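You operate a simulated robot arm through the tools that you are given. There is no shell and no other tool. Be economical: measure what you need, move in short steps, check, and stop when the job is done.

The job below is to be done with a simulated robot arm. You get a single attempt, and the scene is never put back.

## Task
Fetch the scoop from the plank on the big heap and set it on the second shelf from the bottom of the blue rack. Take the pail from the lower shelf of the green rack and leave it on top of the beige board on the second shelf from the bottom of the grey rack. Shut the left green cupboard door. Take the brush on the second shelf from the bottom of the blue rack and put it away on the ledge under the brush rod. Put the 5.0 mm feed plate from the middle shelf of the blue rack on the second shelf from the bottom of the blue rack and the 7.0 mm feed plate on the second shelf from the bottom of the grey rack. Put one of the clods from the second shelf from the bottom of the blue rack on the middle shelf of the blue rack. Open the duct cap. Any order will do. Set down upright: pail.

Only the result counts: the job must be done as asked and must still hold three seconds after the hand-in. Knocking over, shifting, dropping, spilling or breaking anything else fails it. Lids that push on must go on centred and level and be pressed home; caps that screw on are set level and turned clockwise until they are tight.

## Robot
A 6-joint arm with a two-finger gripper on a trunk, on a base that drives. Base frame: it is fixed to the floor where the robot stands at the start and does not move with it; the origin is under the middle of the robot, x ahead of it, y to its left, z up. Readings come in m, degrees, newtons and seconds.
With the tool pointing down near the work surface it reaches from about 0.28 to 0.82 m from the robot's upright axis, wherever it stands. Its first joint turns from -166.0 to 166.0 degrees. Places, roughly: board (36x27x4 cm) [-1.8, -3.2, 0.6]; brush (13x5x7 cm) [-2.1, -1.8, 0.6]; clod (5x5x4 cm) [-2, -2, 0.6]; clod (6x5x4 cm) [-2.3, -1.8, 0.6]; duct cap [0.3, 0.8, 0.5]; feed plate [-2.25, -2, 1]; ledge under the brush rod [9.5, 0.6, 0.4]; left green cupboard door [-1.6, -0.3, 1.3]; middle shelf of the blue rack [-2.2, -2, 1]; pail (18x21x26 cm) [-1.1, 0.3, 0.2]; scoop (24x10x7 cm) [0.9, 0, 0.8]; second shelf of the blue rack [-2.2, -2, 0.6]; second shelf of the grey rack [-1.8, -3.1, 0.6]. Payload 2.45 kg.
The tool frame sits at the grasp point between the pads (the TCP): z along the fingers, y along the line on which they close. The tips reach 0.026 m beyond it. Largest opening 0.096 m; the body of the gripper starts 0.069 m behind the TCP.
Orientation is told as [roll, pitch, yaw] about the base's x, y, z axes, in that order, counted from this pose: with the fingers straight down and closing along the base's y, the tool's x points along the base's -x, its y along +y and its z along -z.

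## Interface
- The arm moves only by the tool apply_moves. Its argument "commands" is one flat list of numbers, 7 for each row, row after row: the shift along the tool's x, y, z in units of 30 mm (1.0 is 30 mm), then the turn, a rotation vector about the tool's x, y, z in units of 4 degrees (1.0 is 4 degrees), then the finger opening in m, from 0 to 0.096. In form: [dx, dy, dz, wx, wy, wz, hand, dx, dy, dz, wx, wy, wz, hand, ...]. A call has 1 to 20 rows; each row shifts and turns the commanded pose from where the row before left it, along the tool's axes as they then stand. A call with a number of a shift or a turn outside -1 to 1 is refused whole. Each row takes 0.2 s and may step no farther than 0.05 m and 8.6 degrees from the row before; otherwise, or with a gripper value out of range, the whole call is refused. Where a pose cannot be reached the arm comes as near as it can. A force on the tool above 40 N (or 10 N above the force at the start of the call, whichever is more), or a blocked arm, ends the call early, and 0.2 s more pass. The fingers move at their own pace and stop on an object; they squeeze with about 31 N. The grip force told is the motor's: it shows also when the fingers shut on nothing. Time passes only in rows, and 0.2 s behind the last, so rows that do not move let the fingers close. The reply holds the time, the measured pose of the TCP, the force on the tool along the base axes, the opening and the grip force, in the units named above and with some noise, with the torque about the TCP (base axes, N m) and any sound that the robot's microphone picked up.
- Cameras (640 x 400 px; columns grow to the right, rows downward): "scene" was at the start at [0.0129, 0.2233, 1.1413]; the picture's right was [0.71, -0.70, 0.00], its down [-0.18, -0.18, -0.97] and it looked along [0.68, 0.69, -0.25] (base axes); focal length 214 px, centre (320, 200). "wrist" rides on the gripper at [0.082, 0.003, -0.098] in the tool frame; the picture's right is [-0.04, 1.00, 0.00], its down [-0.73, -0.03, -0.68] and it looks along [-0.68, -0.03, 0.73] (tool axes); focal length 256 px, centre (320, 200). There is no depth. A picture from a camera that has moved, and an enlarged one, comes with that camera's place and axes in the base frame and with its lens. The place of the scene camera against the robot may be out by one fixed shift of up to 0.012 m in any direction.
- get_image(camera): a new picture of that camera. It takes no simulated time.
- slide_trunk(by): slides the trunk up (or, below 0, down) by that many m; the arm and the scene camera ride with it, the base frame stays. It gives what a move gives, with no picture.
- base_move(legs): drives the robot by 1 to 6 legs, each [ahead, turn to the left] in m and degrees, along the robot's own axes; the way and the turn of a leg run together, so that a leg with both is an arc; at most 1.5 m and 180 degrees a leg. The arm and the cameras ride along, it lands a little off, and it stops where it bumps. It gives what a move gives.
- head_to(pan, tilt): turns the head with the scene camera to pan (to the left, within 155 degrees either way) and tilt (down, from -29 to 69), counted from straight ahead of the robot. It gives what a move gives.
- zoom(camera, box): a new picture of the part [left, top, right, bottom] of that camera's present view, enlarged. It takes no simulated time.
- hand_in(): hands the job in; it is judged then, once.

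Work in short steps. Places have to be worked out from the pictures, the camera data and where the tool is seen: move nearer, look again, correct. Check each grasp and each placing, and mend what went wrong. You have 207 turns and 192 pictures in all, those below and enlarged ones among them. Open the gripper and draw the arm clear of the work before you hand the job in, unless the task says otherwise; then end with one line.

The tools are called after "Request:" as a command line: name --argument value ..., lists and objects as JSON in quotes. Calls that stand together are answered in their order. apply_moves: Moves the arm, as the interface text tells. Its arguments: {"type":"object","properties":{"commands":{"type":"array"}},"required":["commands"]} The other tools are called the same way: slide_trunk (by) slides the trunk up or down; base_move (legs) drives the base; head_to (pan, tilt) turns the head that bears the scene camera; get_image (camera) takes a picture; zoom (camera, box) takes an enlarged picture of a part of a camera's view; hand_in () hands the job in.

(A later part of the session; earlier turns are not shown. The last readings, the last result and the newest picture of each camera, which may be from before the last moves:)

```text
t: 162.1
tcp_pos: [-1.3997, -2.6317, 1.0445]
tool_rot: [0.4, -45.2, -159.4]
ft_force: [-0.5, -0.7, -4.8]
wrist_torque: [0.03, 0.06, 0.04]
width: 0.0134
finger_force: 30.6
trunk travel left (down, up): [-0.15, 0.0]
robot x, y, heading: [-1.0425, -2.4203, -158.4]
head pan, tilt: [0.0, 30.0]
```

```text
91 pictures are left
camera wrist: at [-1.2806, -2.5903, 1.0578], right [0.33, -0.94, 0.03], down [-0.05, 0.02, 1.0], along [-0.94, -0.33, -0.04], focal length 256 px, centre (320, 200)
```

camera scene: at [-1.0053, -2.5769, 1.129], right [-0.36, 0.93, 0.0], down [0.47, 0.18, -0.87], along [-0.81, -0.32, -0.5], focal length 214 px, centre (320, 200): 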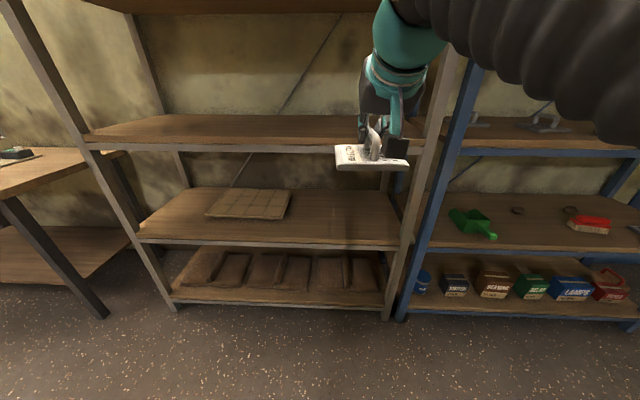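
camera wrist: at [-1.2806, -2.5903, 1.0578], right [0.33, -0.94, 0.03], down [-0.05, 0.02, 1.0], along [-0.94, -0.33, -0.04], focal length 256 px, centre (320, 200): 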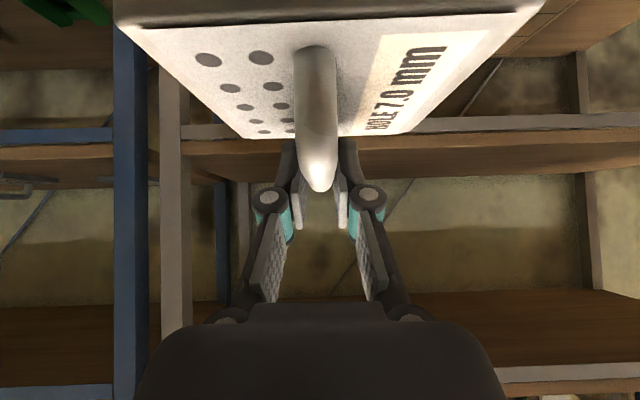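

The free part right of the board lies straight ahead. I approach 0.12 m, lower trunk and arm.

Request:
base_move --legs '[[0.12, -1.5]]'

Request:
slide_trunk --by -0.15

Request:
apply_moves --commands '[0.75, 0, 0.88, 0, 0, 0, 0, 0.75, 0, 0.88, 0, 0, 0, 0, 0.75, 0, 0.88, 0, 0, 0, 0, 0.75, 0, 0.88, 0, 0, 0, 0, 0.75, 0, 0.88, 0, 0, 0, 0, 0.75, 0, 0.88, 0, 0, 0, 0, 0.75, 0, 0.88, 0, 0, 0, 0]'

Request:
get_image --camera "wrist"

Request:
get_image --camera "scene"

```text
t: 163.3
tcp_pos: [-1.5201, -2.6651, 1.0448]
tool_rot: [0.5, -44.9, -160.9]
ft_force: [-0.9, 0.1, -3.9]
wrist_torque: [0.01, 0.02, 0.01]
width: 0.0138
finger_force: 30.7
trunk travel left (down, up): [-0.15, 0.0]
robot x, y, heading: [-1.1554, -2.4627, -160.1]
head pan, tilt: [0.0, 30.0]
```

```text
t: 165.1
tcp_pos: [-1.5193, -2.665, 0.8965]
tool_rot: [0.4, -45.0, -160.8]
ft_force: [-0.4, -0.4, -3.8]
wrist_torque: [0.0, 0.02, 0.01]
width: 0.0135
finger_force: 31.1
trunk travel left (down, up): [0.0, 0.15]
robot x, y, heading: [-1.1598, -2.4621, -160.1]
head pan, tilt: [0.0, 30.0]
```

```text
t: 166.7
tcp_pos: [-1.5389, -2.6763, 0.6511]
tool_rot: [0.3, -45.1, -160.8]
ft_force: [0.5, -0.5, -4.6]
wrist_torque: [0.0, 0.07, 0.0]
width: 0.0135
finger_force: 31.1
trunk travel left (down, up): [0.0, 0.15]
robot x, y, heading: [-1.1555, -2.4611, -159.9]
head pan, tilt: [0.0, 30.0]
```

```text
90 pictures are left
camera wrist: at [-1.4172, -2.6354, 0.6635], right [0.31, -0.95, 0.03], down [-0.05, 0.02, 1.0], along [-0.95, -0.31, -0.04], focal length 256 px, centre (320, 200)
```

wrist: 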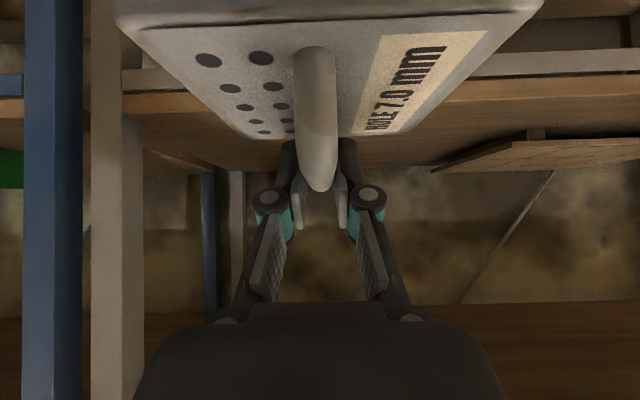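

```text
89 pictures are left
camera scene: at [-1.1236, -2.6206, 0.9791], right [-0.34, 0.94, 0.0], down [0.47, 0.17, -0.87], along [-0.81, -0.29, -0.5], focal length 214 px, centre (320, 200)
```

scene: 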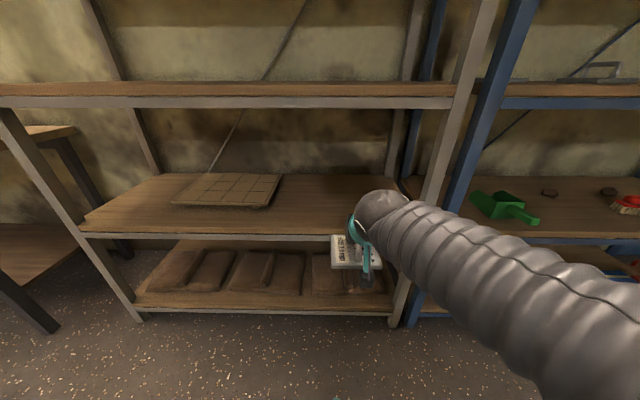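

Shelf edge checks at the same plane. Carry in 24 cm and lower to just above.

Request:
apply_moves --commands '[-0.64, 0, 0.64, 0, 0, 0, 0, -0.64, 0, 0.64, 0, 0, 0, 0, -0.64, 0, 0.64, 0, 0, 0, 0, -0.64, 0, 0.64, 0, 0, 0, 0, -0.64, 0, 0.64, 0, 0, 0, 0, -0.64, 0, 0.64, 0, 0, 0, 0, -0.64, 0, 0.64, 0, 0, 0, 0, -0.64, 0, 0.64, 0, 0, 0, 0, -0.64, 0, 0.64, 0, 0, 0, 0, 0.3, 0, 0.3, 0, 0, 0, 0, 0.3, 0, 0.3, 0, 0, 0, 0, 0.2, 0, 0.2, 0, 0, 0, 0]'

Request:
get_image --camera "scene"

Request:
get_image --camera "wrist"

```text
t: 169.2
tcp_pos: [-1.769, -2.7539, 0.6177]
tool_rot: [0.3, -44.9, -160.7]
ft_force: [0.4, 0.9, -4.9]
wrist_torque: [0.02, 0.06, 0.02]
width: 0.0136
finger_force: 30.6
trunk travel left (down, up): [0.0, 0.15]
robot x, y, heading: [-1.1563, -2.4617, -160.2]
head pan, tilt: [0.0, 30.0]
```

```text
88 pictures are left
camera scene: at [-1.1237, -2.6207, 0.9791], right [-0.34, 0.94, 0.0], down [0.47, 0.17, -0.87], along [-0.81, -0.29, -0.5], focal length 214 px, centre (320, 200)
```

scene: 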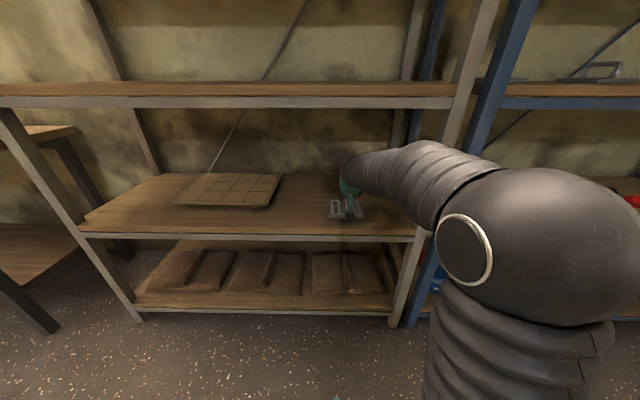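

```text
87 pictures are left
camera wrist: at [-1.648, -2.7163, 0.6307], right [0.31, -0.95, 0.03], down [-0.05, 0.02, 1.0], along [-0.95, -0.31, -0.04], focal length 256 px, centre (320, 200)
```

wrist: 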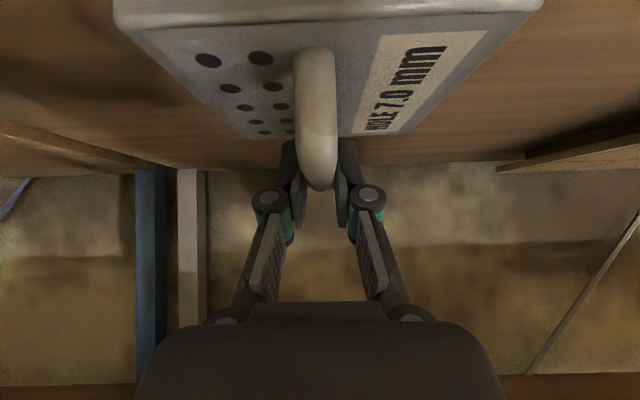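

Above the free shelf area. Lower in small steps to contact.

Request:
apply_moves --commands '[0.15, 0, 0.15, 0, 0, 0, 0, 0.15, 0, 0.15, 0, 0, 0, 0]'

Request:
apply_moves --commands '[0.1, 0, 0.1, 0, 0, 0, 0, 0.1, 0, 0.1, 0, 0, 0, 0]'

```text
t: 169.8
tcp_pos: [-1.7689, -2.7565, 0.606]
tool_rot: [0.5, -44.9, -160.8]
ft_force: [-0.1, 0.5, -2.9]
wrist_torque: [0.0, 0.05, 0.01]
width: 0.0136
finger_force: 30.9
trunk travel left (down, up): [0.0, 0.15]
robot x, y, heading: [-1.1551, -2.4568, -160.2]
head pan, tilt: [0.0, 30.0]
```

```text
t: 170.4
tcp_pos: [-1.7679, -2.7543, 0.6003]
tool_rot: [0.4, -45.2, -160.8]
ft_force: [-0.4, -1.3, 8.0]
wrist_torque: [0.25, -0.67, 0.03]
width: 0.0139
finger_force: 31.2
trunk travel left (down, up): [0.0, 0.15]
robot x, y, heading: [-1.1532, -2.4628, -160.2]
head pan, tilt: [0.0, 30.0]
```

Contact. Release and withdraw.

Request:
apply_moves --commands '[0, 0, 0, 0, 0, 0, 0.03, 0, 0, 0, 0, 0, 0, 0.06, 0, 0, -0.5, 0, 0, 0, 0.06, 0, 0, -1, 0, 0, 0, 0.06, 0.3, 0, -0.9, 0, 0, 0, 0.06, 0.5, 0, -0.6, 0, 0, 0, 0.06, 0.6, 0, -0.6, 0, 0, 0, 0.06, 0.6, 0, -0.6, 0, 0, 0, 0.06, 0.6, 0, -0.6, 0, 0, 0, 0.06, 0.6, 0, -0.6, 0, 0, 0, 0.06]'

Request:
get_image --camera "wrist"

Request:
zoom --camera "scene" --box '[60, 80, 480, 330]'

```text
t: 172.7
tcp_pos: [-1.5963, -2.6916, 0.6459]
tool_rot: [0.4, -45.1, -160.7]
ft_force: [0.0, -0.1, -0.5]
wrist_torque: [0.0, -0.01, 0.01]
width: 0.0599
finger_force: 0.0
trunk travel left (down, up): [0.0, 0.15]
robot x, y, heading: [-1.1562, -2.4601, -160.1]
head pan, tilt: [0.0, 30.0]
```

```text
86 pictures are left
camera wrist: at [-1.4762, -2.6541, 0.6574], right [0.31, -0.95, 0.03], down [-0.05, 0.02, 1.0], along [-0.95, -0.31, -0.04], focal length 256 px, centre (320, 200)
```

wrist: 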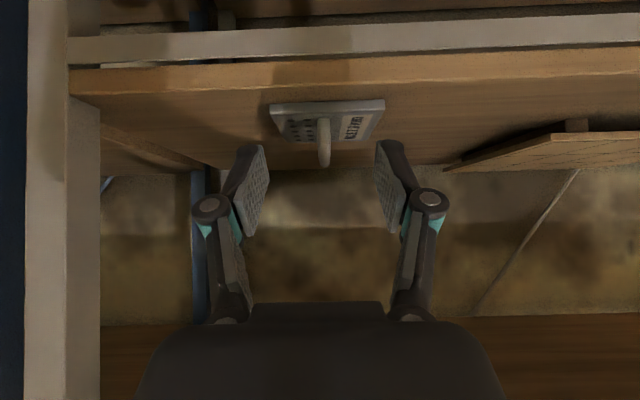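

```text
1.52 times, centred on (270, 205) of scene
camera zoom: at [-1.1236, -2.6206, 0.9791], right [-0.34, 0.94, 0.0], down [0.47, 0.17, -0.87], along [-0.81, -0.29, -0.5], focal length 327 px, centre (396, 192)
```

zoom: 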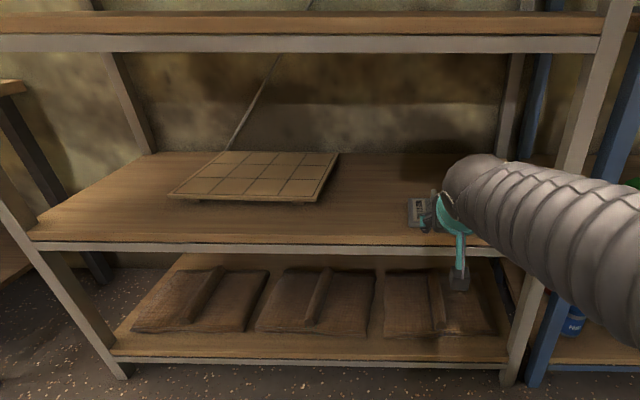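

The 7.0 plate is placed. The board has its centre about (−1.72,−3.22). Next the pail: I back off and drive to stand before the green rack.

Request:
base_move --legs '[[-0.25, 0], [0, -119.3], [1.0, 0], [0.8, 0]]'

Request:
head_to --pan 15 --tilt 20

Request:
get_image --camera "scene"

```text
t: 188.2
tcp_pos: [-0.5248, -0.116, 0.6453]
tool_rot: [0.4, -44.9, 77.5]
ft_force: [0.4, 0.1, -0.4]
wrist_torque: [0.02, -0.01, 0.01]
width: 0.06
finger_force: 0.0
trunk travel left (down, up): [0.0, 0.15]
robot x, y, heading: [-0.558, -0.6162, 78.1]
head pan, tilt: [0.0, 30.0]
```

```text
t: 188.9
tcp_pos: [-0.5261, -0.1172, 0.6456]
tool_rot: [0.4, -44.9, 77.5]
ft_force: [-0.6, -0.8, 0.0]
wrist_torque: [-0.03, 0.02, 0.0]
width: 0.06
finger_force: 0.1
trunk travel left (down, up): [0.0, 0.15]
robot x, y, heading: [-0.5614, -0.6142, 78.1]
head pan, tilt: [15.0, 20.0]
```

```text
84 pictures are left
camera scene: at [-0.7245, -0.5491, 0.9951], right [1.0, 0.05, 0.0], down [0.02, -0.34, -0.94], along [-0.05, 0.94, -0.34], focal length 214 px, centre (320, 200)
```

scene: 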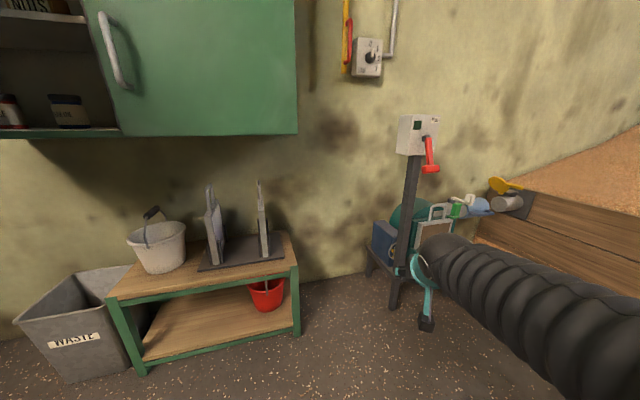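

Red pail is on the lower shelf near the right end, beneath a top with things on it. Enlarge.

Request:
zoom --camera "scene" --box '[110, 190, 310, 380]'

```text
2.11 times, centred on (210, 285) of scene
camera zoom: at [-0.7245, -0.5491, 0.9951], right [1.0, 0.05, 0.0], down [0.02, -0.34, -0.94], along [-0.05, 0.94, -0.34], focal length 452 px, centre (552, 21)
```

zoom: 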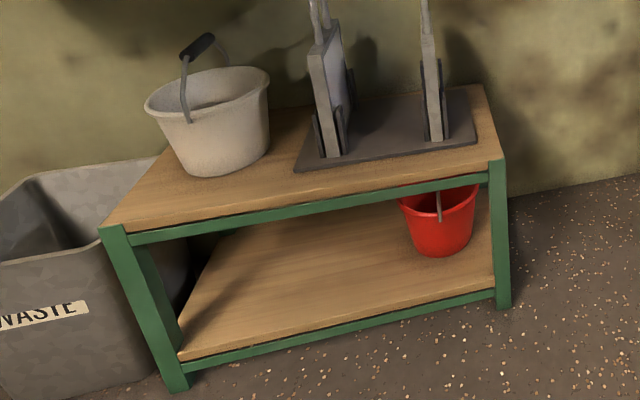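

The bail bar seems to stand up front-to-back, just under the tabletop, so I'll need a nearly horizontal tool. First I square up in front of the pail.

Request:
base_move --legs '[[0, 71.4], [0.29, 0], [0, -42.8]]'

Request:
head_to --pan -5 --tilt 35

Request:
get_image --camera "scene"

Request:
get_image --camera "wrist"

```text
t: 196.0
tcp_pos: [-1.0298, -0.0237, 0.6448]
tool_rot: [0.5, -45.0, 107.2]
ft_force: [-0.2, -0.2, 0.1]
wrist_torque: [0.0, -0.02, 0.04]
width: 0.0599
finger_force: 0.0
trunk travel left (down, up): [0.0, 0.15]
robot x, y, heading: [-0.8095, -0.4699, 108.0]
head pan, tilt: [15.0, 20.0]
```

```text
t: 196.9
tcp_pos: [-1.0296, -0.0235, 0.6453]
tool_rot: [0.4, -45.1, 107.2]
ft_force: [-0.8, 0.3, 0.2]
wrist_torque: [0.01, 0.03, -0.01]
width: 0.0599
finger_force: 0.0
trunk travel left (down, up): [0.0, 0.15]
robot x, y, heading: [-0.8154, -0.4737, 107.9]
head pan, tilt: [-5.0, 35.0]
```

```text
82 pictures are left
camera scene: at [-0.9569, -0.4936, 0.9713], right [0.97, 0.22, 0.0], down [0.13, -0.56, -0.82], along [-0.18, 0.8, -0.57], focal length 214 px, centre (320, 200)
```

scene: 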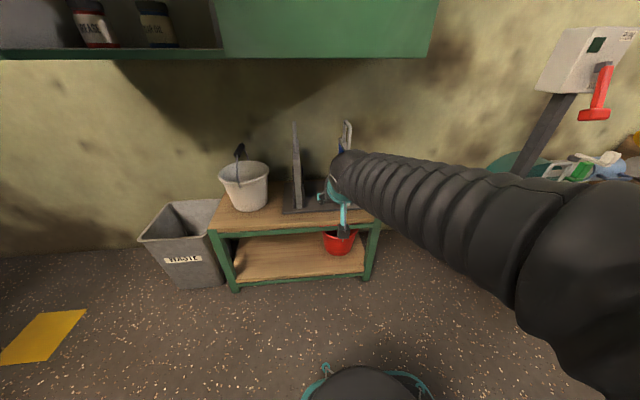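

```text
81 pictures are left
camera wrist: at [-0.9945, -0.1472, 0.6575], right [-0.96, -0.27, 0.03], down [0.02, 0.05, 1.0], along [-0.27, 0.96, -0.04], focal length 256 px, centre (320, 200)
```

wrist: 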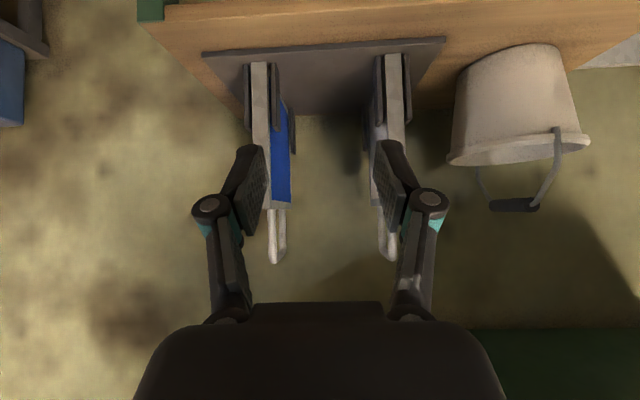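

I lower the hand in front of the green rack while tilting it to nearly horizontal.

Request:
apply_moves --commands '[0.66, 0, 0.66, 0, -1, 0, 0.06, 0.7, 0, 0.61, 0, -1, 0, 0.06, 0.74, 0, 0.56, 0, -1, 0, 0.06, 0.78, 0, 0.51, 0, -1, 0, 0.06, 0.81, 0, 0.45, 0, -1, 0, 0.06, 0.84, 0, 0.39, 0, -1, 0, 0.06, 0.87, 0, 0.33, 0, -1, 0, 0.06, 0.89, 0, 0.27, 0, -1, 0, 0.06]'

Request:
get_image --camera "wrist"

Request:
get_image --camera "scene"

```text
t: 198.7
tcp_pos: [-1.0776, 0.0343, 0.4579]
tool_rot: [-1.1, -76.9, 108.2]
ft_force: [-0.6, 0.2, 0.3]
wrist_torque: [0.01, 0.0, 0.01]
width: 0.0602
finger_force: 0.2
out of reach, approached as far as the arm can: row 5, 6, 7, 8
trunk travel left (down, up): [0.0, 0.15]
robot x, y, heading: [-0.8153, -0.4733, 107.9]
head pan, tilt: [-5.0, 35.0]
```

```text
80 pictures are left
camera wrist: at [-1.0469, -0.0763, 0.4002], right [-0.96, -0.29, 0.03], down [0.17, -0.47, 0.87], along [-0.23, 0.84, 0.49], focal length 256 px, centre (320, 200)
```

wrist: 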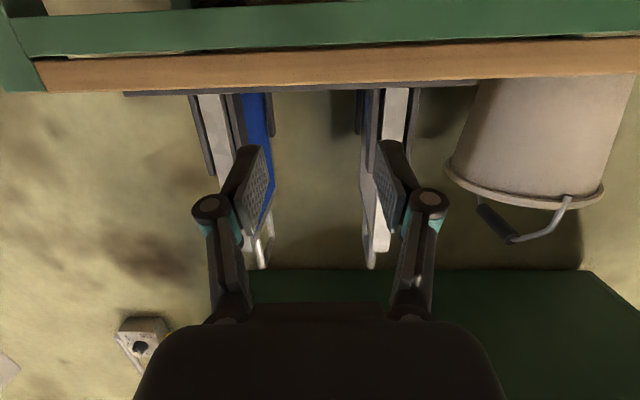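

```text
79 pictures are left
camera scene: at [-0.9568, -0.4937, 0.9713], right [0.97, 0.22, 0.0], down [0.13, -0.56, -0.82], along [-0.18, 0.8, -0.57], focal length 214 px, centre (320, 200)
```

scene: 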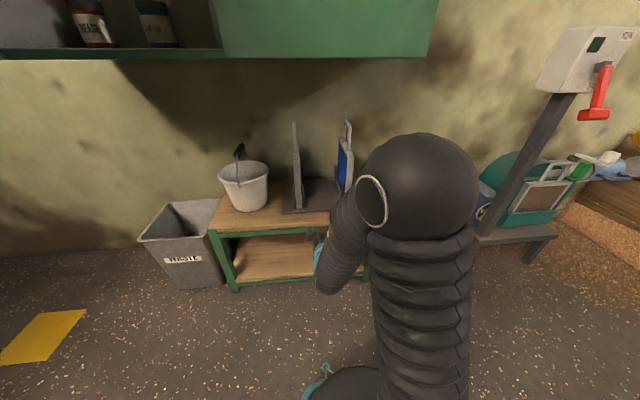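

The arm folds to its limit this close. I back 0.25 m away so the wrist can go low, then look at the pail.

Request:
base_move --legs '[[-0.25, 0]]'

Request:
head_to --pan -8 --tilt 35

Request:
get_image --camera "scene"

```text
t: 200.5
tcp_pos: [-1.0018, -0.2046, 0.4552]
tool_rot: [-1.2, -76.9, 108.6]
ft_force: [-0.5, -0.9, 0.0]
wrist_torque: [0.02, 0.02, 0.01]
width: 0.0599
finger_force: 0.1
trunk travel left (down, up): [0.0, 0.15]
robot x, y, heading: [-0.7359, -0.7083, 108.0]
head pan, tilt: [-5.0, 35.0]
```

```text
t: 201.1
tcp_pos: [-1.001, -0.2046, 0.4571]
tool_rot: [-1.3, -76.9, 108.4]
ft_force: [0.0, -0.3, -0.2]
wrist_torque: [0.01, 0.0, 0.02]
width: 0.0603
finger_force: 0.0
trunk travel left (down, up): [0.0, 0.15]
robot x, y, heading: [-0.7318, -0.7111, 108.1]
head pan, tilt: [-8.0, 35.0]
```

```text
78 pictures are left
camera scene: at [-0.8751, -0.7318, 0.9713], right [0.98, 0.17, 0.0], down [0.1, -0.56, -0.82], along [-0.14, 0.81, -0.57], focal length 214 px, centre (320, 200)
```

scene: 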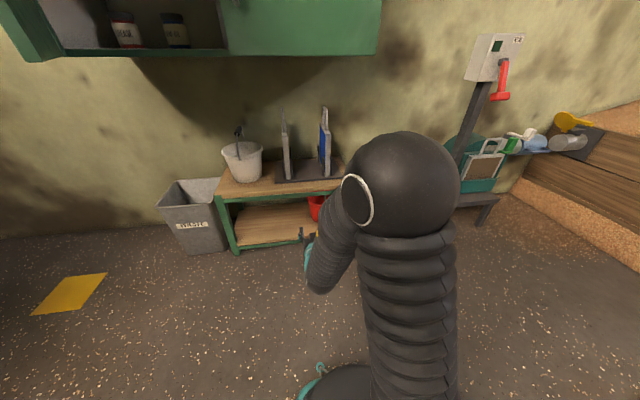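

The arm hides the pail; I'll tilt back to 45°, where the wrist camera looks level, and bring it low in front of the pail.

Request:
apply_moves --commands '[0, -0.5, 0, 0, 1, 0, 0.06, 0, -0.5, 0, 0, 1, 0, 0.06, 0, -0.5, 0, 0, 1, 0, 0.06, 0, -0.5, 0, 0, 1, 0, 0.06, 0, -0.5, 0, 0, 1, 0, 0.06, 0, -0.5, 0, 0, 1, 0, 0.06, 0, -0.5, 0, 0, 1, 0, 0.06, 0, -0.5, 0, 0, 1, 0, 0.06, -0.2, 0, 0.88, 0, 0, 0, 0.06, -0.2, 0, 0.88, 0, 0, 0, 0.06, -0.2, 0, 0.88, 0, 0, 0, 0.06, -0.2, 0, 0.88, 0, 0, 0, 0.06, -0.2, 0, 0.88, 0, 0, 0, 0.06]'

Request:
get_image --camera "wrist"

```text
t: 203.9
tcp_pos: [-0.9583, -0.0761, 0.3832]
tool_rot: [-0.6, -44.8, 107.6]
ft_force: [0.1, -0.2, -0.3]
wrist_torque: [0.03, -0.02, -0.02]
width: 0.0601
finger_force: 0.0
out of reach, approached as far as the arm can: row 5, 6, 8, 12
trunk travel left (down, up): [0.0, 0.15]
robot x, y, heading: [-0.7351, -0.7136, 108.0]
head pan, tilt: [-8.0, 35.0]
```

```text
77 pictures are left
camera wrist: at [-0.9249, -0.1988, 0.396], right [-0.96, -0.27, 0.02], down [0.01, 0.05, 1.0], along [-0.27, 0.96, -0.04], focal length 256 px, centre (320, 200)
```

wrist: 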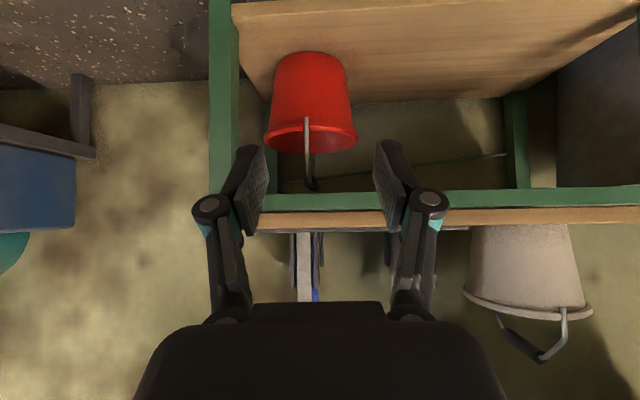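

A level view of the pail (upside-down picture): the bail stands up edge-on. Enlarge it.

Request:
zoom --camera "wrist" --box '[240, 30, 400, 220]'

```text
2.11 times, centred on (320, 125) of wrist
camera zoom: at [-0.9249, -0.1988, 0.396], right [-0.96, -0.27, 0.02], down [0.01, 0.05, 1.0], along [-0.27, 0.96, -0.04], focal length 539 px, centre (320, 358)
```

zoom: 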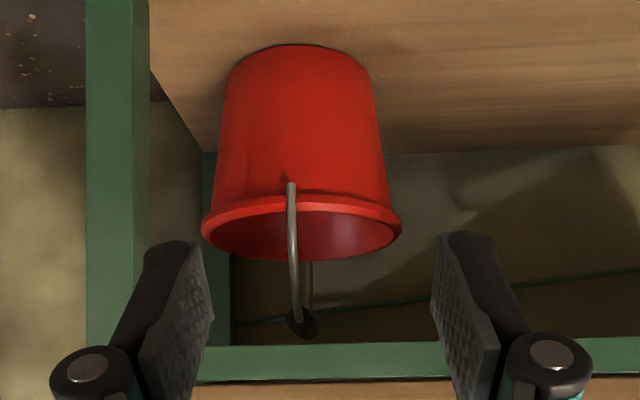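

Grip of the bail: front end about (−1.03,0.236), centre z≈0.345; beam underside ≈0.371. I extend forward, then tilt to ~82° and align yaw.

Request:
apply_moves --commands '[-0.66, -0.08, 0.66, -0.62, 0, -0.62, 0.06, -0.66, -0.08, 0.66, 0, 0, 0, 0.06, -0.66, -0.08, 0.66, 0, 0, 0, 0.06, -0.66, -0.08, 0.66, 0, 0, 0, 0.06, -0.66, -0.08, 0.66, 0, 0, 0, 0.06, 0, 0, 0, 0, -1, 0, 0.06, 0, 0, 0, 0, -1, 0, 0.06, 0, 0, 0, 0, -1, 0, 0.06, 0, 0, 0, 0, -1, 0, 0.06, 0, 0, 0, 0, -1, 0, 0.06, 0, 0, 0, 0, -1, 0, 0.06, 0, 0, 0, 0, -1, 0, 0.06, 0, 0, 0, 0, -1, 0, 0.06, 0, 0, 0, 0, -1, 0, 0.06]'

Request:
get_image --camera "wrist"

Request:
get_image --camera "scene"

```text
t: 206.9
tcp_pos: [-1.0422, 0.0121, 0.3695]
tool_rot: [13.3, -67.5, 103.8]
ft_force: [0.2, -1.5, 0.3]
wrist_torque: [0.0, 0.0, -0.02]
width: 0.0603
finger_force: 0.1
out of reach, approached as far as the arm can: row 1, 2, 5, 6, 7, 8, 9
trunk travel left (down, up): [0.0, 0.15]
robot x, y, heading: [-0.7374, -0.713, 107.8]
head pan, tilt: [-8.0, 35.0]
```

```text
75 pictures are left
camera wrist: at [-0.9947, -0.1019, 0.3305], right [-0.9, -0.42, 0.12], down [0.26, -0.27, 0.93], along [-0.36, 0.87, 0.35], focal length 256 px, centre (320, 200)
```

wrist: 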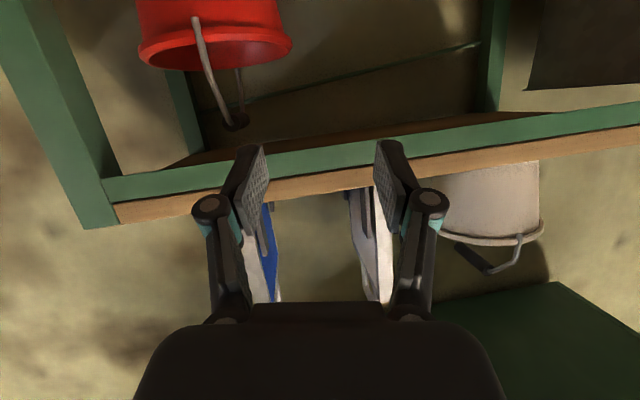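

```text
74 pictures are left
camera scene: at [-0.875, -0.7317, 0.9713], right [0.98, 0.17, 0.0], down [0.1, -0.56, -0.82], along [-0.14, 0.81, -0.57], focal length 214 px, centre (320, 200)
```

scene: 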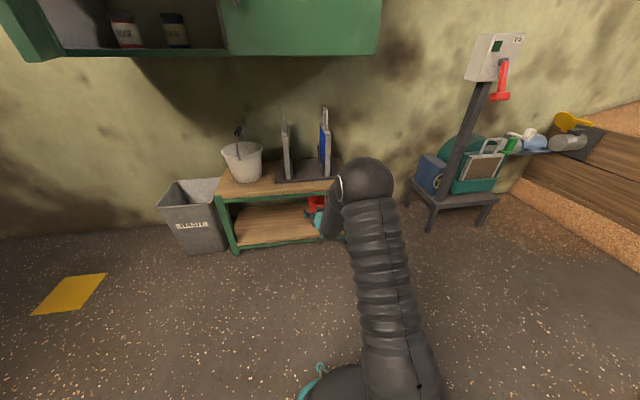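

Near its folded limit the pose got twisted. I back off 0.2 m so the arm can stretch, extend the hand, straighten it to ~82°, and later insert using the base.

Request:
base_move --legs '[[-0.2, 0]]'

Request:
apply_moves --commands '[-0.4, -0.12, 0.93, 0, 0, 0, 0.06, -0.4, -0.12, 0.93, 0, 0, 0, 0.06, -0.4, -0.12, 0.93, 0, 0, 0, 0.06, -0.4, -0.12, 0.93, 0, 0, 0, 0.06, -0.4, -0.12, 0.93, 0, 0, 0, 0.06, -0.4, -0.12, 0.93, 0, 0, 0, 0.06, 0, 0, 0, 0.43, -0.9, -0.34, 0.06, 0, 0, 0, 0.43, -0.9, -0.34, 0.06, 0, 0, 0, 0.43, -0.9, -0.34, 0.06, 0, 0, 0, 0.43, -0.9, -0.34, 0.06]'

Request:
get_image --camera "scene"

Request:
get_image --camera "wrist"

```text
t: 208.5
tcp_pos: [-0.9797, -0.178, 0.369]
tool_rot: [13.2, -67.5, 103.8]
ft_force: [0.0, -0.5, 0.2]
wrist_torque: [-0.02, -0.02, 0.0]
width: 0.0599
finger_force: 0.1
trunk travel left (down, up): [0.0, 0.15]
robot x, y, heading: [-0.6741, -0.9011, 108.1]
head pan, tilt: [-8.0, 35.0]
```

```text
t: 210.7
tcp_pos: [-1.0389, -0.0058, 0.3715]
tool_rot: [-14.6, -82.1, 125.1]
ft_force: [-0.1, -0.7, 0.6]
wrist_torque: [-0.01, 0.02, 0.01]
width: 0.0602
finger_force: 0.1
trunk travel left (down, up): [0.0, 0.15]
robot x, y, heading: [-0.6752, -0.9002, 107.8]
head pan, tilt: [-8.0, 35.0]
```

```text
73 pictures are left
camera scene: at [-0.8134, -0.9213, 0.9713], right [0.98, 0.17, 0.0], down [0.1, -0.56, -0.82], along [-0.14, 0.81, -0.57], focal length 214 px, centre (320, 200)
```

scene: 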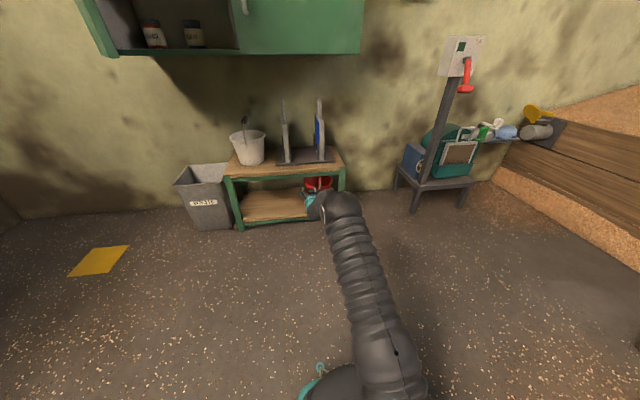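

```text
72 pictures are left
camera wrist: at [-1.0027, -0.1078, 0.3038], right [-0.94, -0.35, 0.0], down [0.2, -0.54, 0.82], along [-0.28, 0.77, 0.57], focal length 256 px, centre (320, 200)
```

wrist: 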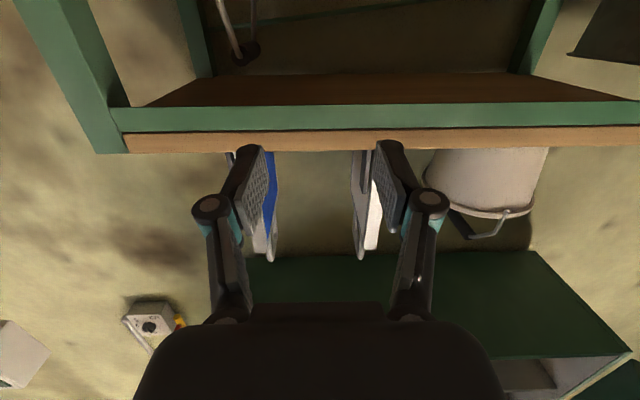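

The tool is now nearly horizontal and square. The bail grip lies about 8 cm to the right and slightly lower; I align with it.

Request:
apply_moves --commands '[0.35, -0.9, 0.05, 0, 0, 0, 0.06, 0.35, -0.9, 0.05, 0, 0, 0, 0.06, 0.34, -0.9, 0.05, 0, 0, 0, 0.06]'

Request:
base_move --legs '[[0.13, 0]]'

Request:
get_image --camera "wrist"

Request:
zoom --camera "scene" --box '[210, 130, 390, 250]'

```text
t: 211.5
tcp_pos: [-0.9627, 0.0247, 0.3413]
tool_rot: [-14.7, -82.0, 125.6]
ft_force: [0.2, -0.2, -0.1]
wrist_torque: [0.02, -0.01, 0.0]
width: 0.06
finger_force: 0.1
trunk travel left (down, up): [0.0, 0.15]
robot x, y, heading: [-0.6713, -0.8982, 107.9]
head pan, tilt: [-8.0, 35.0]
```

```text
t: 212.8
tcp_pos: [-1.0025, 0.1489, 0.3412]
tool_rot: [-14.5, -81.9, 125.2]
ft_force: [-0.8, 0.1, -0.4]
wrist_torque: [0.01, 0.01, 0.03]
width: 0.06
finger_force: 0.0
trunk travel left (down, up): [0.0, 0.15]
robot x, y, heading: [-0.7128, -0.7781, 107.9]
head pan, tilt: [-8.0, 35.0]
```

```text
71 pictures are left
camera wrist: at [-0.9658, 0.0465, 0.274], right [-0.94, -0.35, 0.01], down [0.21, -0.54, 0.82], along [-0.28, 0.77, 0.57], focal length 256 px, centre (320, 200)
```

wrist: 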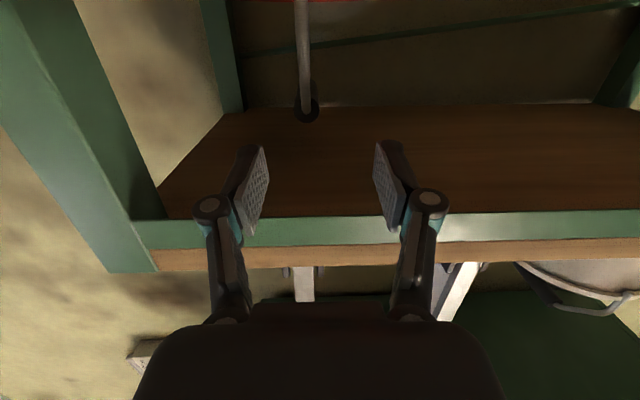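

```text
3.33 times, centred on (300, 190) of scene
camera zoom: at [-0.8535, -0.7978, 0.9713], right [0.98, 0.17, 0.0], down [0.1, -0.56, -0.82], along [-0.14, 0.81, -0.57], focal length 715 px, centre (387, 233)
```

zoom: 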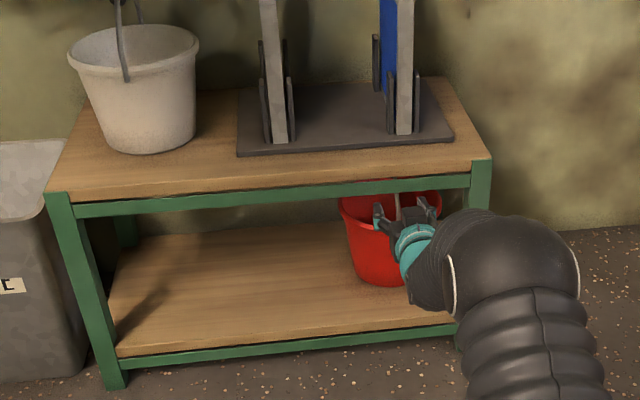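

The grip lies too deep under the beam for the wrist. Instead I'll first grip the bail's front rod lower down (about (−1.04,0.29,0.28)) and slide the pail toward the front of its shelf.

Request:
apply_moves --commands '[0.99, -0.1, 0.14, 0, 0, 0, 0.06, 0.99, -0.1, 0.14, 0, 0, 0, 0.06]'

Request:
base_move --legs '[[0.11, 0]]'

Request:
get_image --camera "wrist"

Request:
zoom --camera "scene" --box '[260, 170, 380, 260]'

```text
t: 213.4
tcp_pos: [-0.9953, 0.153, 0.2794]
tool_rot: [-14.4, -82.1, 125.2]
ft_force: [-0.1, 0.0, 1.6]
wrist_torque: [-0.09, -0.01, 0.0]
width: 0.06
finger_force: 0.1
trunk travel left (down, up): [0.0, 0.15]
robot x, y, heading: [-0.7171, -0.7771, 108.1]
head pan, tilt: [-8.0, 35.0]
```

```text
t: 214.6
tcp_pos: [-1.0312, 0.2582, 0.2797]
tool_rot: [-14.5, -82.0, 125.3]
ft_force: [0.6, 0.0, -0.3]
wrist_torque: [-0.03, 0.0, 0.04]
width: 0.0601
finger_force: 0.2
trunk travel left (down, up): [0.0, 0.15]
robot x, y, heading: [-0.7544, -0.6749, 108.1]
head pan, tilt: [-8.0, 35.0]
```

```text
69 pictures are left
camera wrist: at [-0.9948, 0.1556, 0.2127], right [-0.94, -0.35, 0.01], down [0.21, -0.54, 0.82], along [-0.29, 0.77, 0.57], focal length 256 px, centre (320, 200)
```

wrist: 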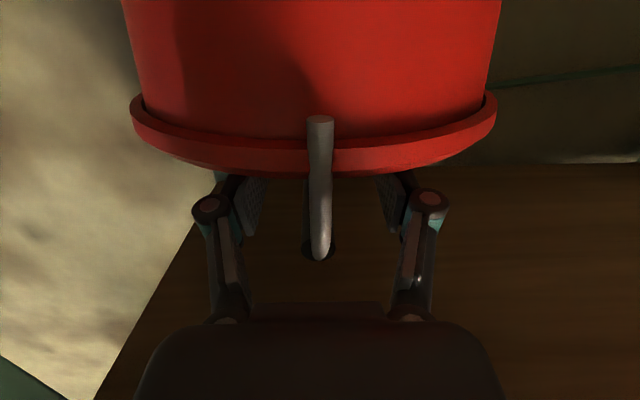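

```text
4.44 times, centred on (320, 215) of scene
camera zoom: at [-0.8882, -0.6916, 0.9713], right [0.98, 0.18, 0.0], down [0.1, -0.56, -0.82], along [-0.14, 0.81, -0.57], focal length 953 px, centre (320, 133)
```

zoom: 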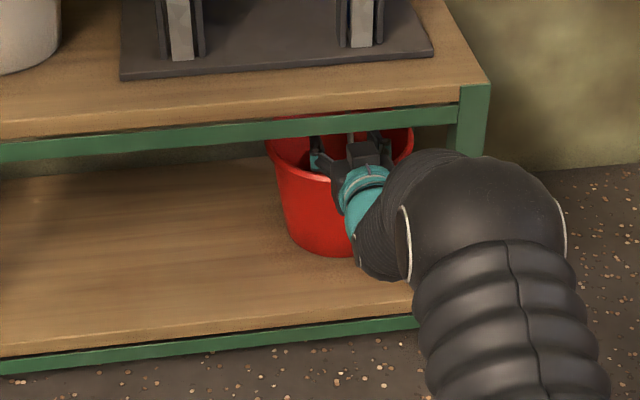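

The rod passes between the pads right at the TCP. I close on it and lift just a few millimetres.

Request:
apply_moves --commands '[0, 0, 0, 0, 0, 0, 0.0, 0, 0, 0, 0, 0, 0, 0.0, 0, 0, 0, 0, 0, 0, 0.0, -0.13, 0, -0.02, 0, 0, 0, 0.0]'

Request:
get_image --camera "wrist"

```text
t: 215.6
tcp_pos: [-1.0327, 0.256, 0.2842]
tool_rot: [-14.5, -82.0, 125.3]
ft_force: [-0.3, 1.4, -0.2]
wrist_torque: [0.0, 0.0, 0.01]
width: 0.0059
finger_force: 28.7
trunk travel left (down, up): [0.0, 0.15]
robot x, y, heading: [-0.7523, -0.673, 108.0]
head pan, tilt: [-8.0, 35.0]
```

```text
67 pictures are left
camera wrist: at [-0.9948, 0.1551, 0.2166], right [-0.94, -0.35, 0.01], down [0.21, -0.54, 0.82], along [-0.29, 0.77, 0.57], focal length 256 px, centre (320, 200)
```

wrist: 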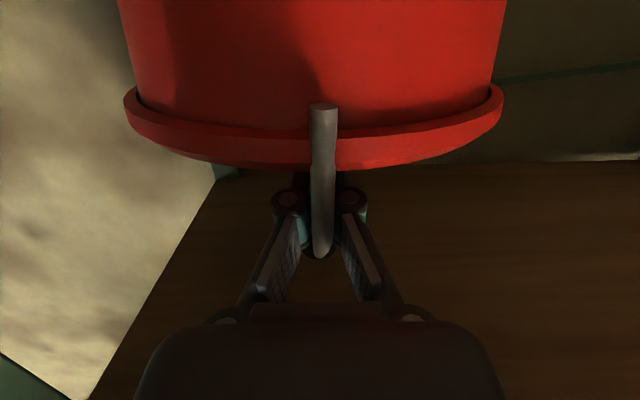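

The width of 5.9 mm shows the rod is held. I pull back 4 cm and check that the pail follows.

Request:
base_move --legs '[[-0.04, 0]]'

Request:
get_image --camera "wrist"

Request:
zoom --camera "scene" --box '[260, 160, 380, 250]'

```text
t: 216.5
tcp_pos: [-1.0197, 0.2202, 0.2842]
tool_rot: [-14.5, -82.0, 125.3]
ft_force: [0.0, 0.2, 0.1]
wrist_torque: [0.0, 0.03, 0.01]
width: 0.0
finger_force: 29.0
trunk travel left (down, up): [0.0, 0.15]
robot x, y, heading: [-0.7358, -0.7098, 108.5]
head pan, tilt: [-8.0, 35.0]
```

```text
66 pictures are left
camera wrist: at [-0.9826, 0.117, 0.2167], right [-0.94, -0.35, 0.01], down [0.21, -0.54, 0.82], along [-0.29, 0.77, 0.57], focal length 256 px, centre (320, 200)
```

wrist: 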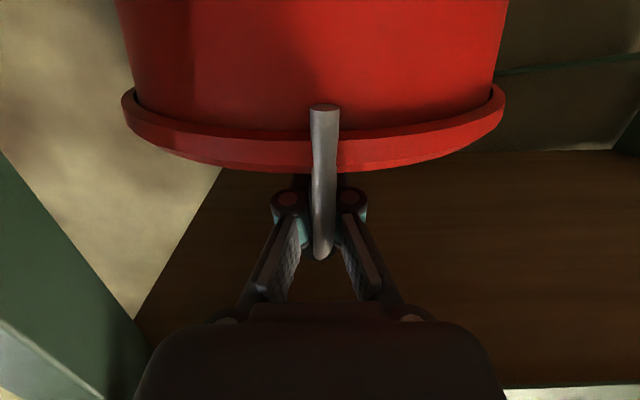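

```text
4.44 times, centred on (320, 205) of scene
camera zoom: at [-0.8758, -0.7296, 0.9713], right [0.98, 0.18, 0.0], down [0.1, -0.56, -0.82], along [-0.14, 0.81, -0.57], focal length 953 px, centre (320, 178)
```

zoom: 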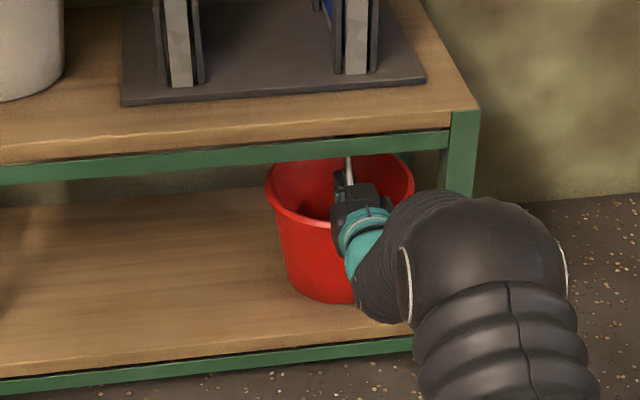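

The pail follows: the rod is trapped between the finger links behind the closed tips. I pull on 8 cm more.

Request:
base_move --legs '[[-0.08, 0]]'

Request:
zoom --camera "scene" --box '[240, 130, 400, 250]'

Request:
get_image --camera "wrist"

```text
t: 217.5
tcp_pos: [-0.9962, 0.1413, 0.2836]
tool_rot: [-14.5, -82.1, 125.5]
ft_force: [0.5, -0.3, 0.7]
wrist_torque: [-0.03, 0.0, -0.01]
width: 0.0
finger_force: 28.3
trunk travel left (down, up): [0.0, 0.15]
robot x, y, heading: [-0.711, -0.7845, 108.4]
head pan, tilt: [-8.0, 35.0]
```

```text
3.33 times, centred on (320, 190) of scene
camera zoom: at [-0.8505, -0.8065, 0.9713], right [0.98, 0.18, 0.0], down [0.1, -0.56, -0.82], along [-0.15, 0.81, -0.57], focal length 715 px, centre (320, 233)
```

zoom: 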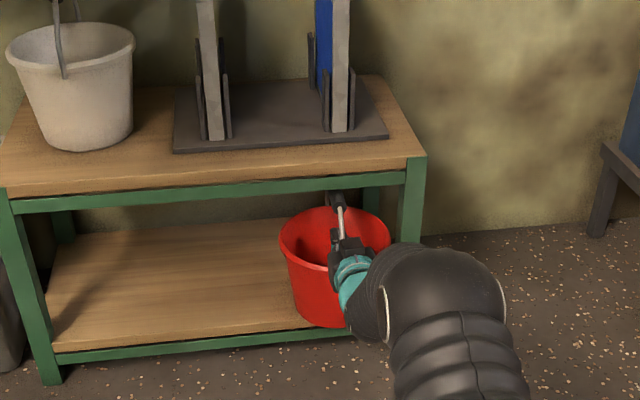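

```text
63 pictures are left
camera wrist: at [-0.9586, 0.0401, 0.2168], right [-0.93, -0.35, 0.01], down [0.21, -0.54, 0.82], along [-0.29, 0.77, 0.57], focal length 256 px, centre (320, 200)
```

wrist: 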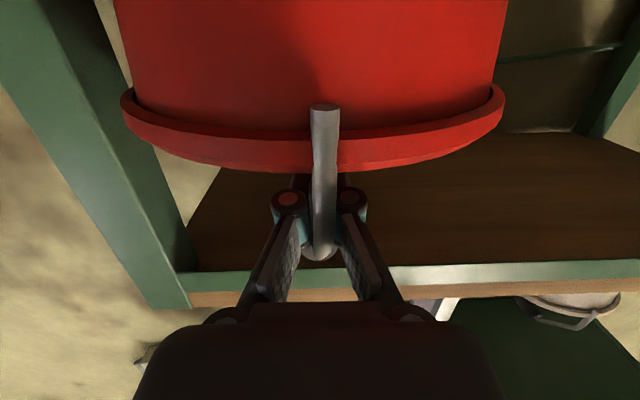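

The pail stands at the shelf front. I release, back off 7 cm, rise to the grip's height and look.

Request:
apply_moves --commands '[0, 0, 0, 0, 0, 0, 0.06, 0, 0, 0, 0, 0, 0, 0.06, 0, 0, 0, 0, 0, 0, 0.06]'

Request:
base_move --legs '[[-0.08, 0]]'

Request:
apply_moves --commands '[-0.98, 0, -0.14, 0, 0, 0, 0.06, -0.98, 0, -0.14, 0, 0, 0, 0.06]'

Request:
get_image --camera "wrist"

Request:
zoom --camera "scene" --box '[240, 130, 400, 250]'

```text
t: 218.3
tcp_pos: [-0.9961, 0.1434, 0.2838]
tool_rot: [-14.5, -82.0, 125.5]
ft_force: [-0.4, 0.1, 0.2]
wrist_torque: [0.01, 0.02, -0.02]
width: 0.0602
finger_force: 0.0
trunk travel left (down, up): [0.0, 0.15]
robot x, y, heading: [-0.7114, -0.7846, 108.2]
head pan, tilt: [-8.0, 35.0]
```

```text
t: 219.4
tcp_pos: [-0.9716, 0.0664, 0.2846]
tool_rot: [-14.6, -82.2, 125.4]
ft_force: [0.4, 0.0, 0.6]
wrist_torque: [0.0, 0.03, 0.0]
width: 0.0599
finger_force: 0.0
trunk travel left (down, up): [0.0, 0.15]
robot x, y, heading: [-0.6849, -0.8641, 108.1]
head pan, tilt: [-8.0, 35.0]
```

```text
t: 220.0
tcp_pos: [-0.9719, 0.0654, 0.3423]
tool_rot: [-14.2, -82.0, 125.1]
ft_force: [-0.1, 0.2, -0.9]
wrist_torque: [0.04, 0.01, 0.01]
width: 0.0602
finger_force: 0.2
trunk travel left (down, up): [0.0, 0.15]
robot x, y, heading: [-0.6873, -0.8626, 108.2]
head pan, tilt: [-8.0, 35.0]
```

```text
62 pictures are left
camera wrist: at [-0.935, -0.037, 0.2753], right [-0.93, -0.35, 0.01], down [0.21, -0.53, 0.82], along [-0.29, 0.77, 0.57], focal length 256 px, centre (320, 200)
```

wrist: 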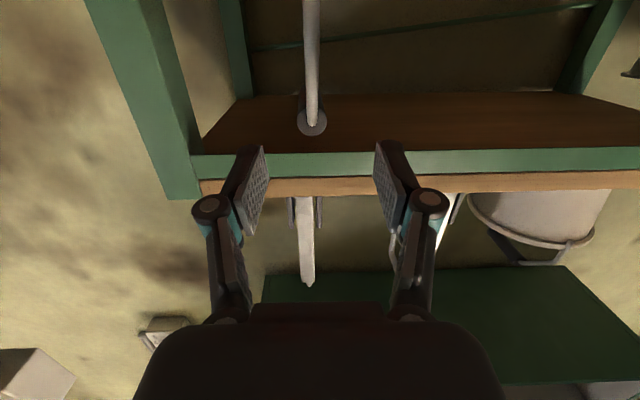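

```text
3.33 times, centred on (320, 190) of scene
camera zoom: at [-0.8254, -0.8825, 0.9712], right [0.98, 0.18, 0.0], down [0.1, -0.56, -0.82], along [-0.15, 0.81, -0.57], focal length 715 px, centre (320, 233)
```

zoom: 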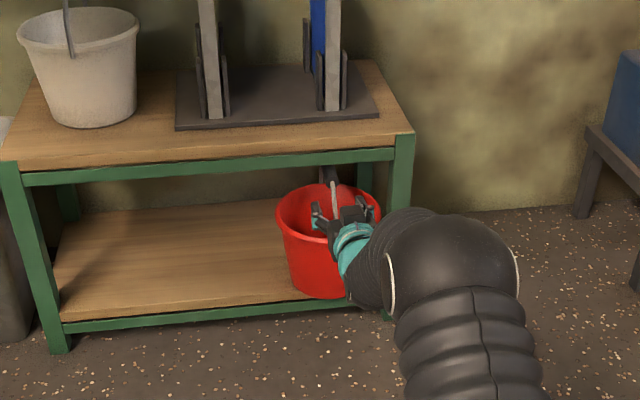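

Grip front end at about (−1.00,0.15,0.338). I drive 11.5 cm ahead so the fingers straddle it.

Request:
apply_moves --commands '[0.1, -0.17, 0, 0, 0, 0, 0.06]'

Request:
base_move --legs '[[0.115, 0]]'

Request:
get_image --camera "wrist"

Request:
zoom --camera "scene" --box '[260, 150, 400, 255]'

```text
t: 220.4
tcp_pos: [-0.9683, 0.0678, 0.341]
tool_rot: [-14.7, -82.0, 125.7]
ft_force: [0.0, 0.1, -0.8]
wrist_torque: [-0.01, -0.04, 0.02]
width: 0.0599
finger_force: 0.1
trunk travel left (down, up): [0.0, 0.15]
robot x, y, heading: [-0.6868, -0.8602, 108.2]
head pan, tilt: [-8.0, 35.0]
```

```text
t: 221.6
tcp_pos: [-1.0044, 0.1758, 0.3404]
tool_rot: [-14.4, -82.0, 125.5]
ft_force: [-0.7, -0.8, 0.1]
wrist_torque: [0.02, 0.0, -0.02]
width: 0.0601
finger_force: 0.0
trunk travel left (down, up): [0.0, 0.15]
robot x, y, heading: [-0.7254, -0.7514, 108.1]
head pan, tilt: [-8.0, 35.0]
```

```text
60 pictures are left
camera wrist: at [-0.9669, 0.0737, 0.2736], right [-0.93, -0.36, 0.01], down [0.21, -0.54, 0.82], along [-0.29, 0.77, 0.57], focal length 256 px, centre (320, 200)
```

wrist: 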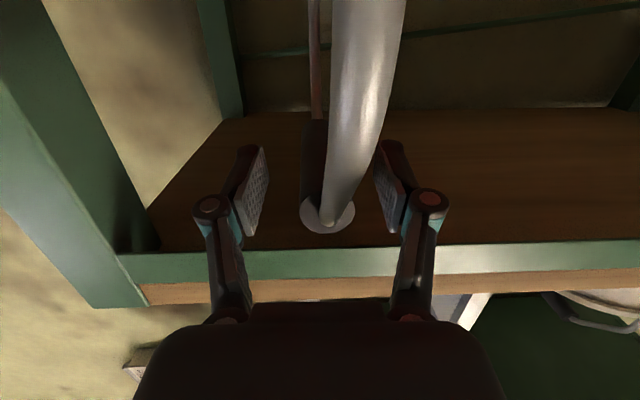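

```text
3.81 times, centred on (330, 202) of scene
camera zoom: at [-0.8613, -0.7738, 0.9713], right [0.98, 0.18, 0.0], down [0.1, -0.56, -0.82], along [-0.15, 0.81, -0.57], focal length 817 px, centre (282, 190)
```

zoom: 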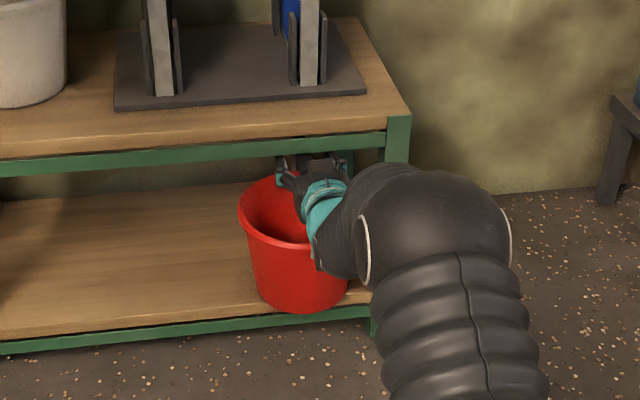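

The black grip lies between the pads. Close and lift 5 mm.

Request:
apply_moves --commands '[0, 0, 0, 0, 0, 0, 0.0, 0, 0, 0, 0, 0, 0, 0.0, 0, 0, 0, 0, 0, 0, 0.0, -0.2, 0, -0.03, 0, 0, 0, 0.0]'

Request:
get_image --camera "wrist"

```text
t: 222.6
tcp_pos: [-1.0061, 0.1755, 0.3459]
tool_rot: [-14.3, -82.0, 125.2]
ft_force: [-1.1, 0.1, -2.5]
wrist_torque: [-0.03, -0.02, 0.01]
width: 0.0231
finger_force: 31.2
trunk travel left (down, up): [0.0, 0.15]
robot x, y, heading: [-0.72, -0.7568, 108.3]
head pan, tilt: [-8.0, 35.0]
```

```text
58 pictures are left
camera wrist: at [-0.9678, 0.0733, 0.279], right [-0.93, -0.36, 0.01], down [0.21, -0.53, 0.82], along [-0.29, 0.77, 0.57], focal length 256 px, centre (320, 200)
```

wrist: 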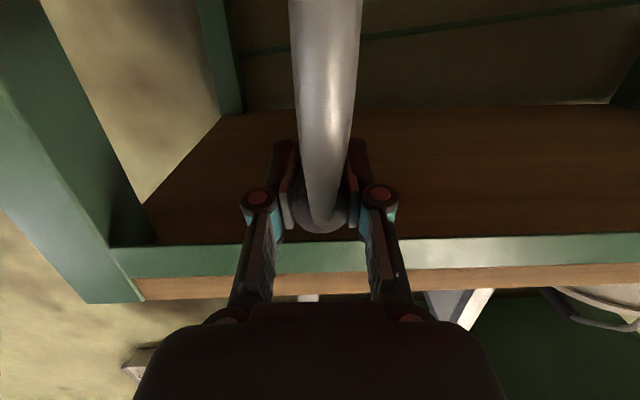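

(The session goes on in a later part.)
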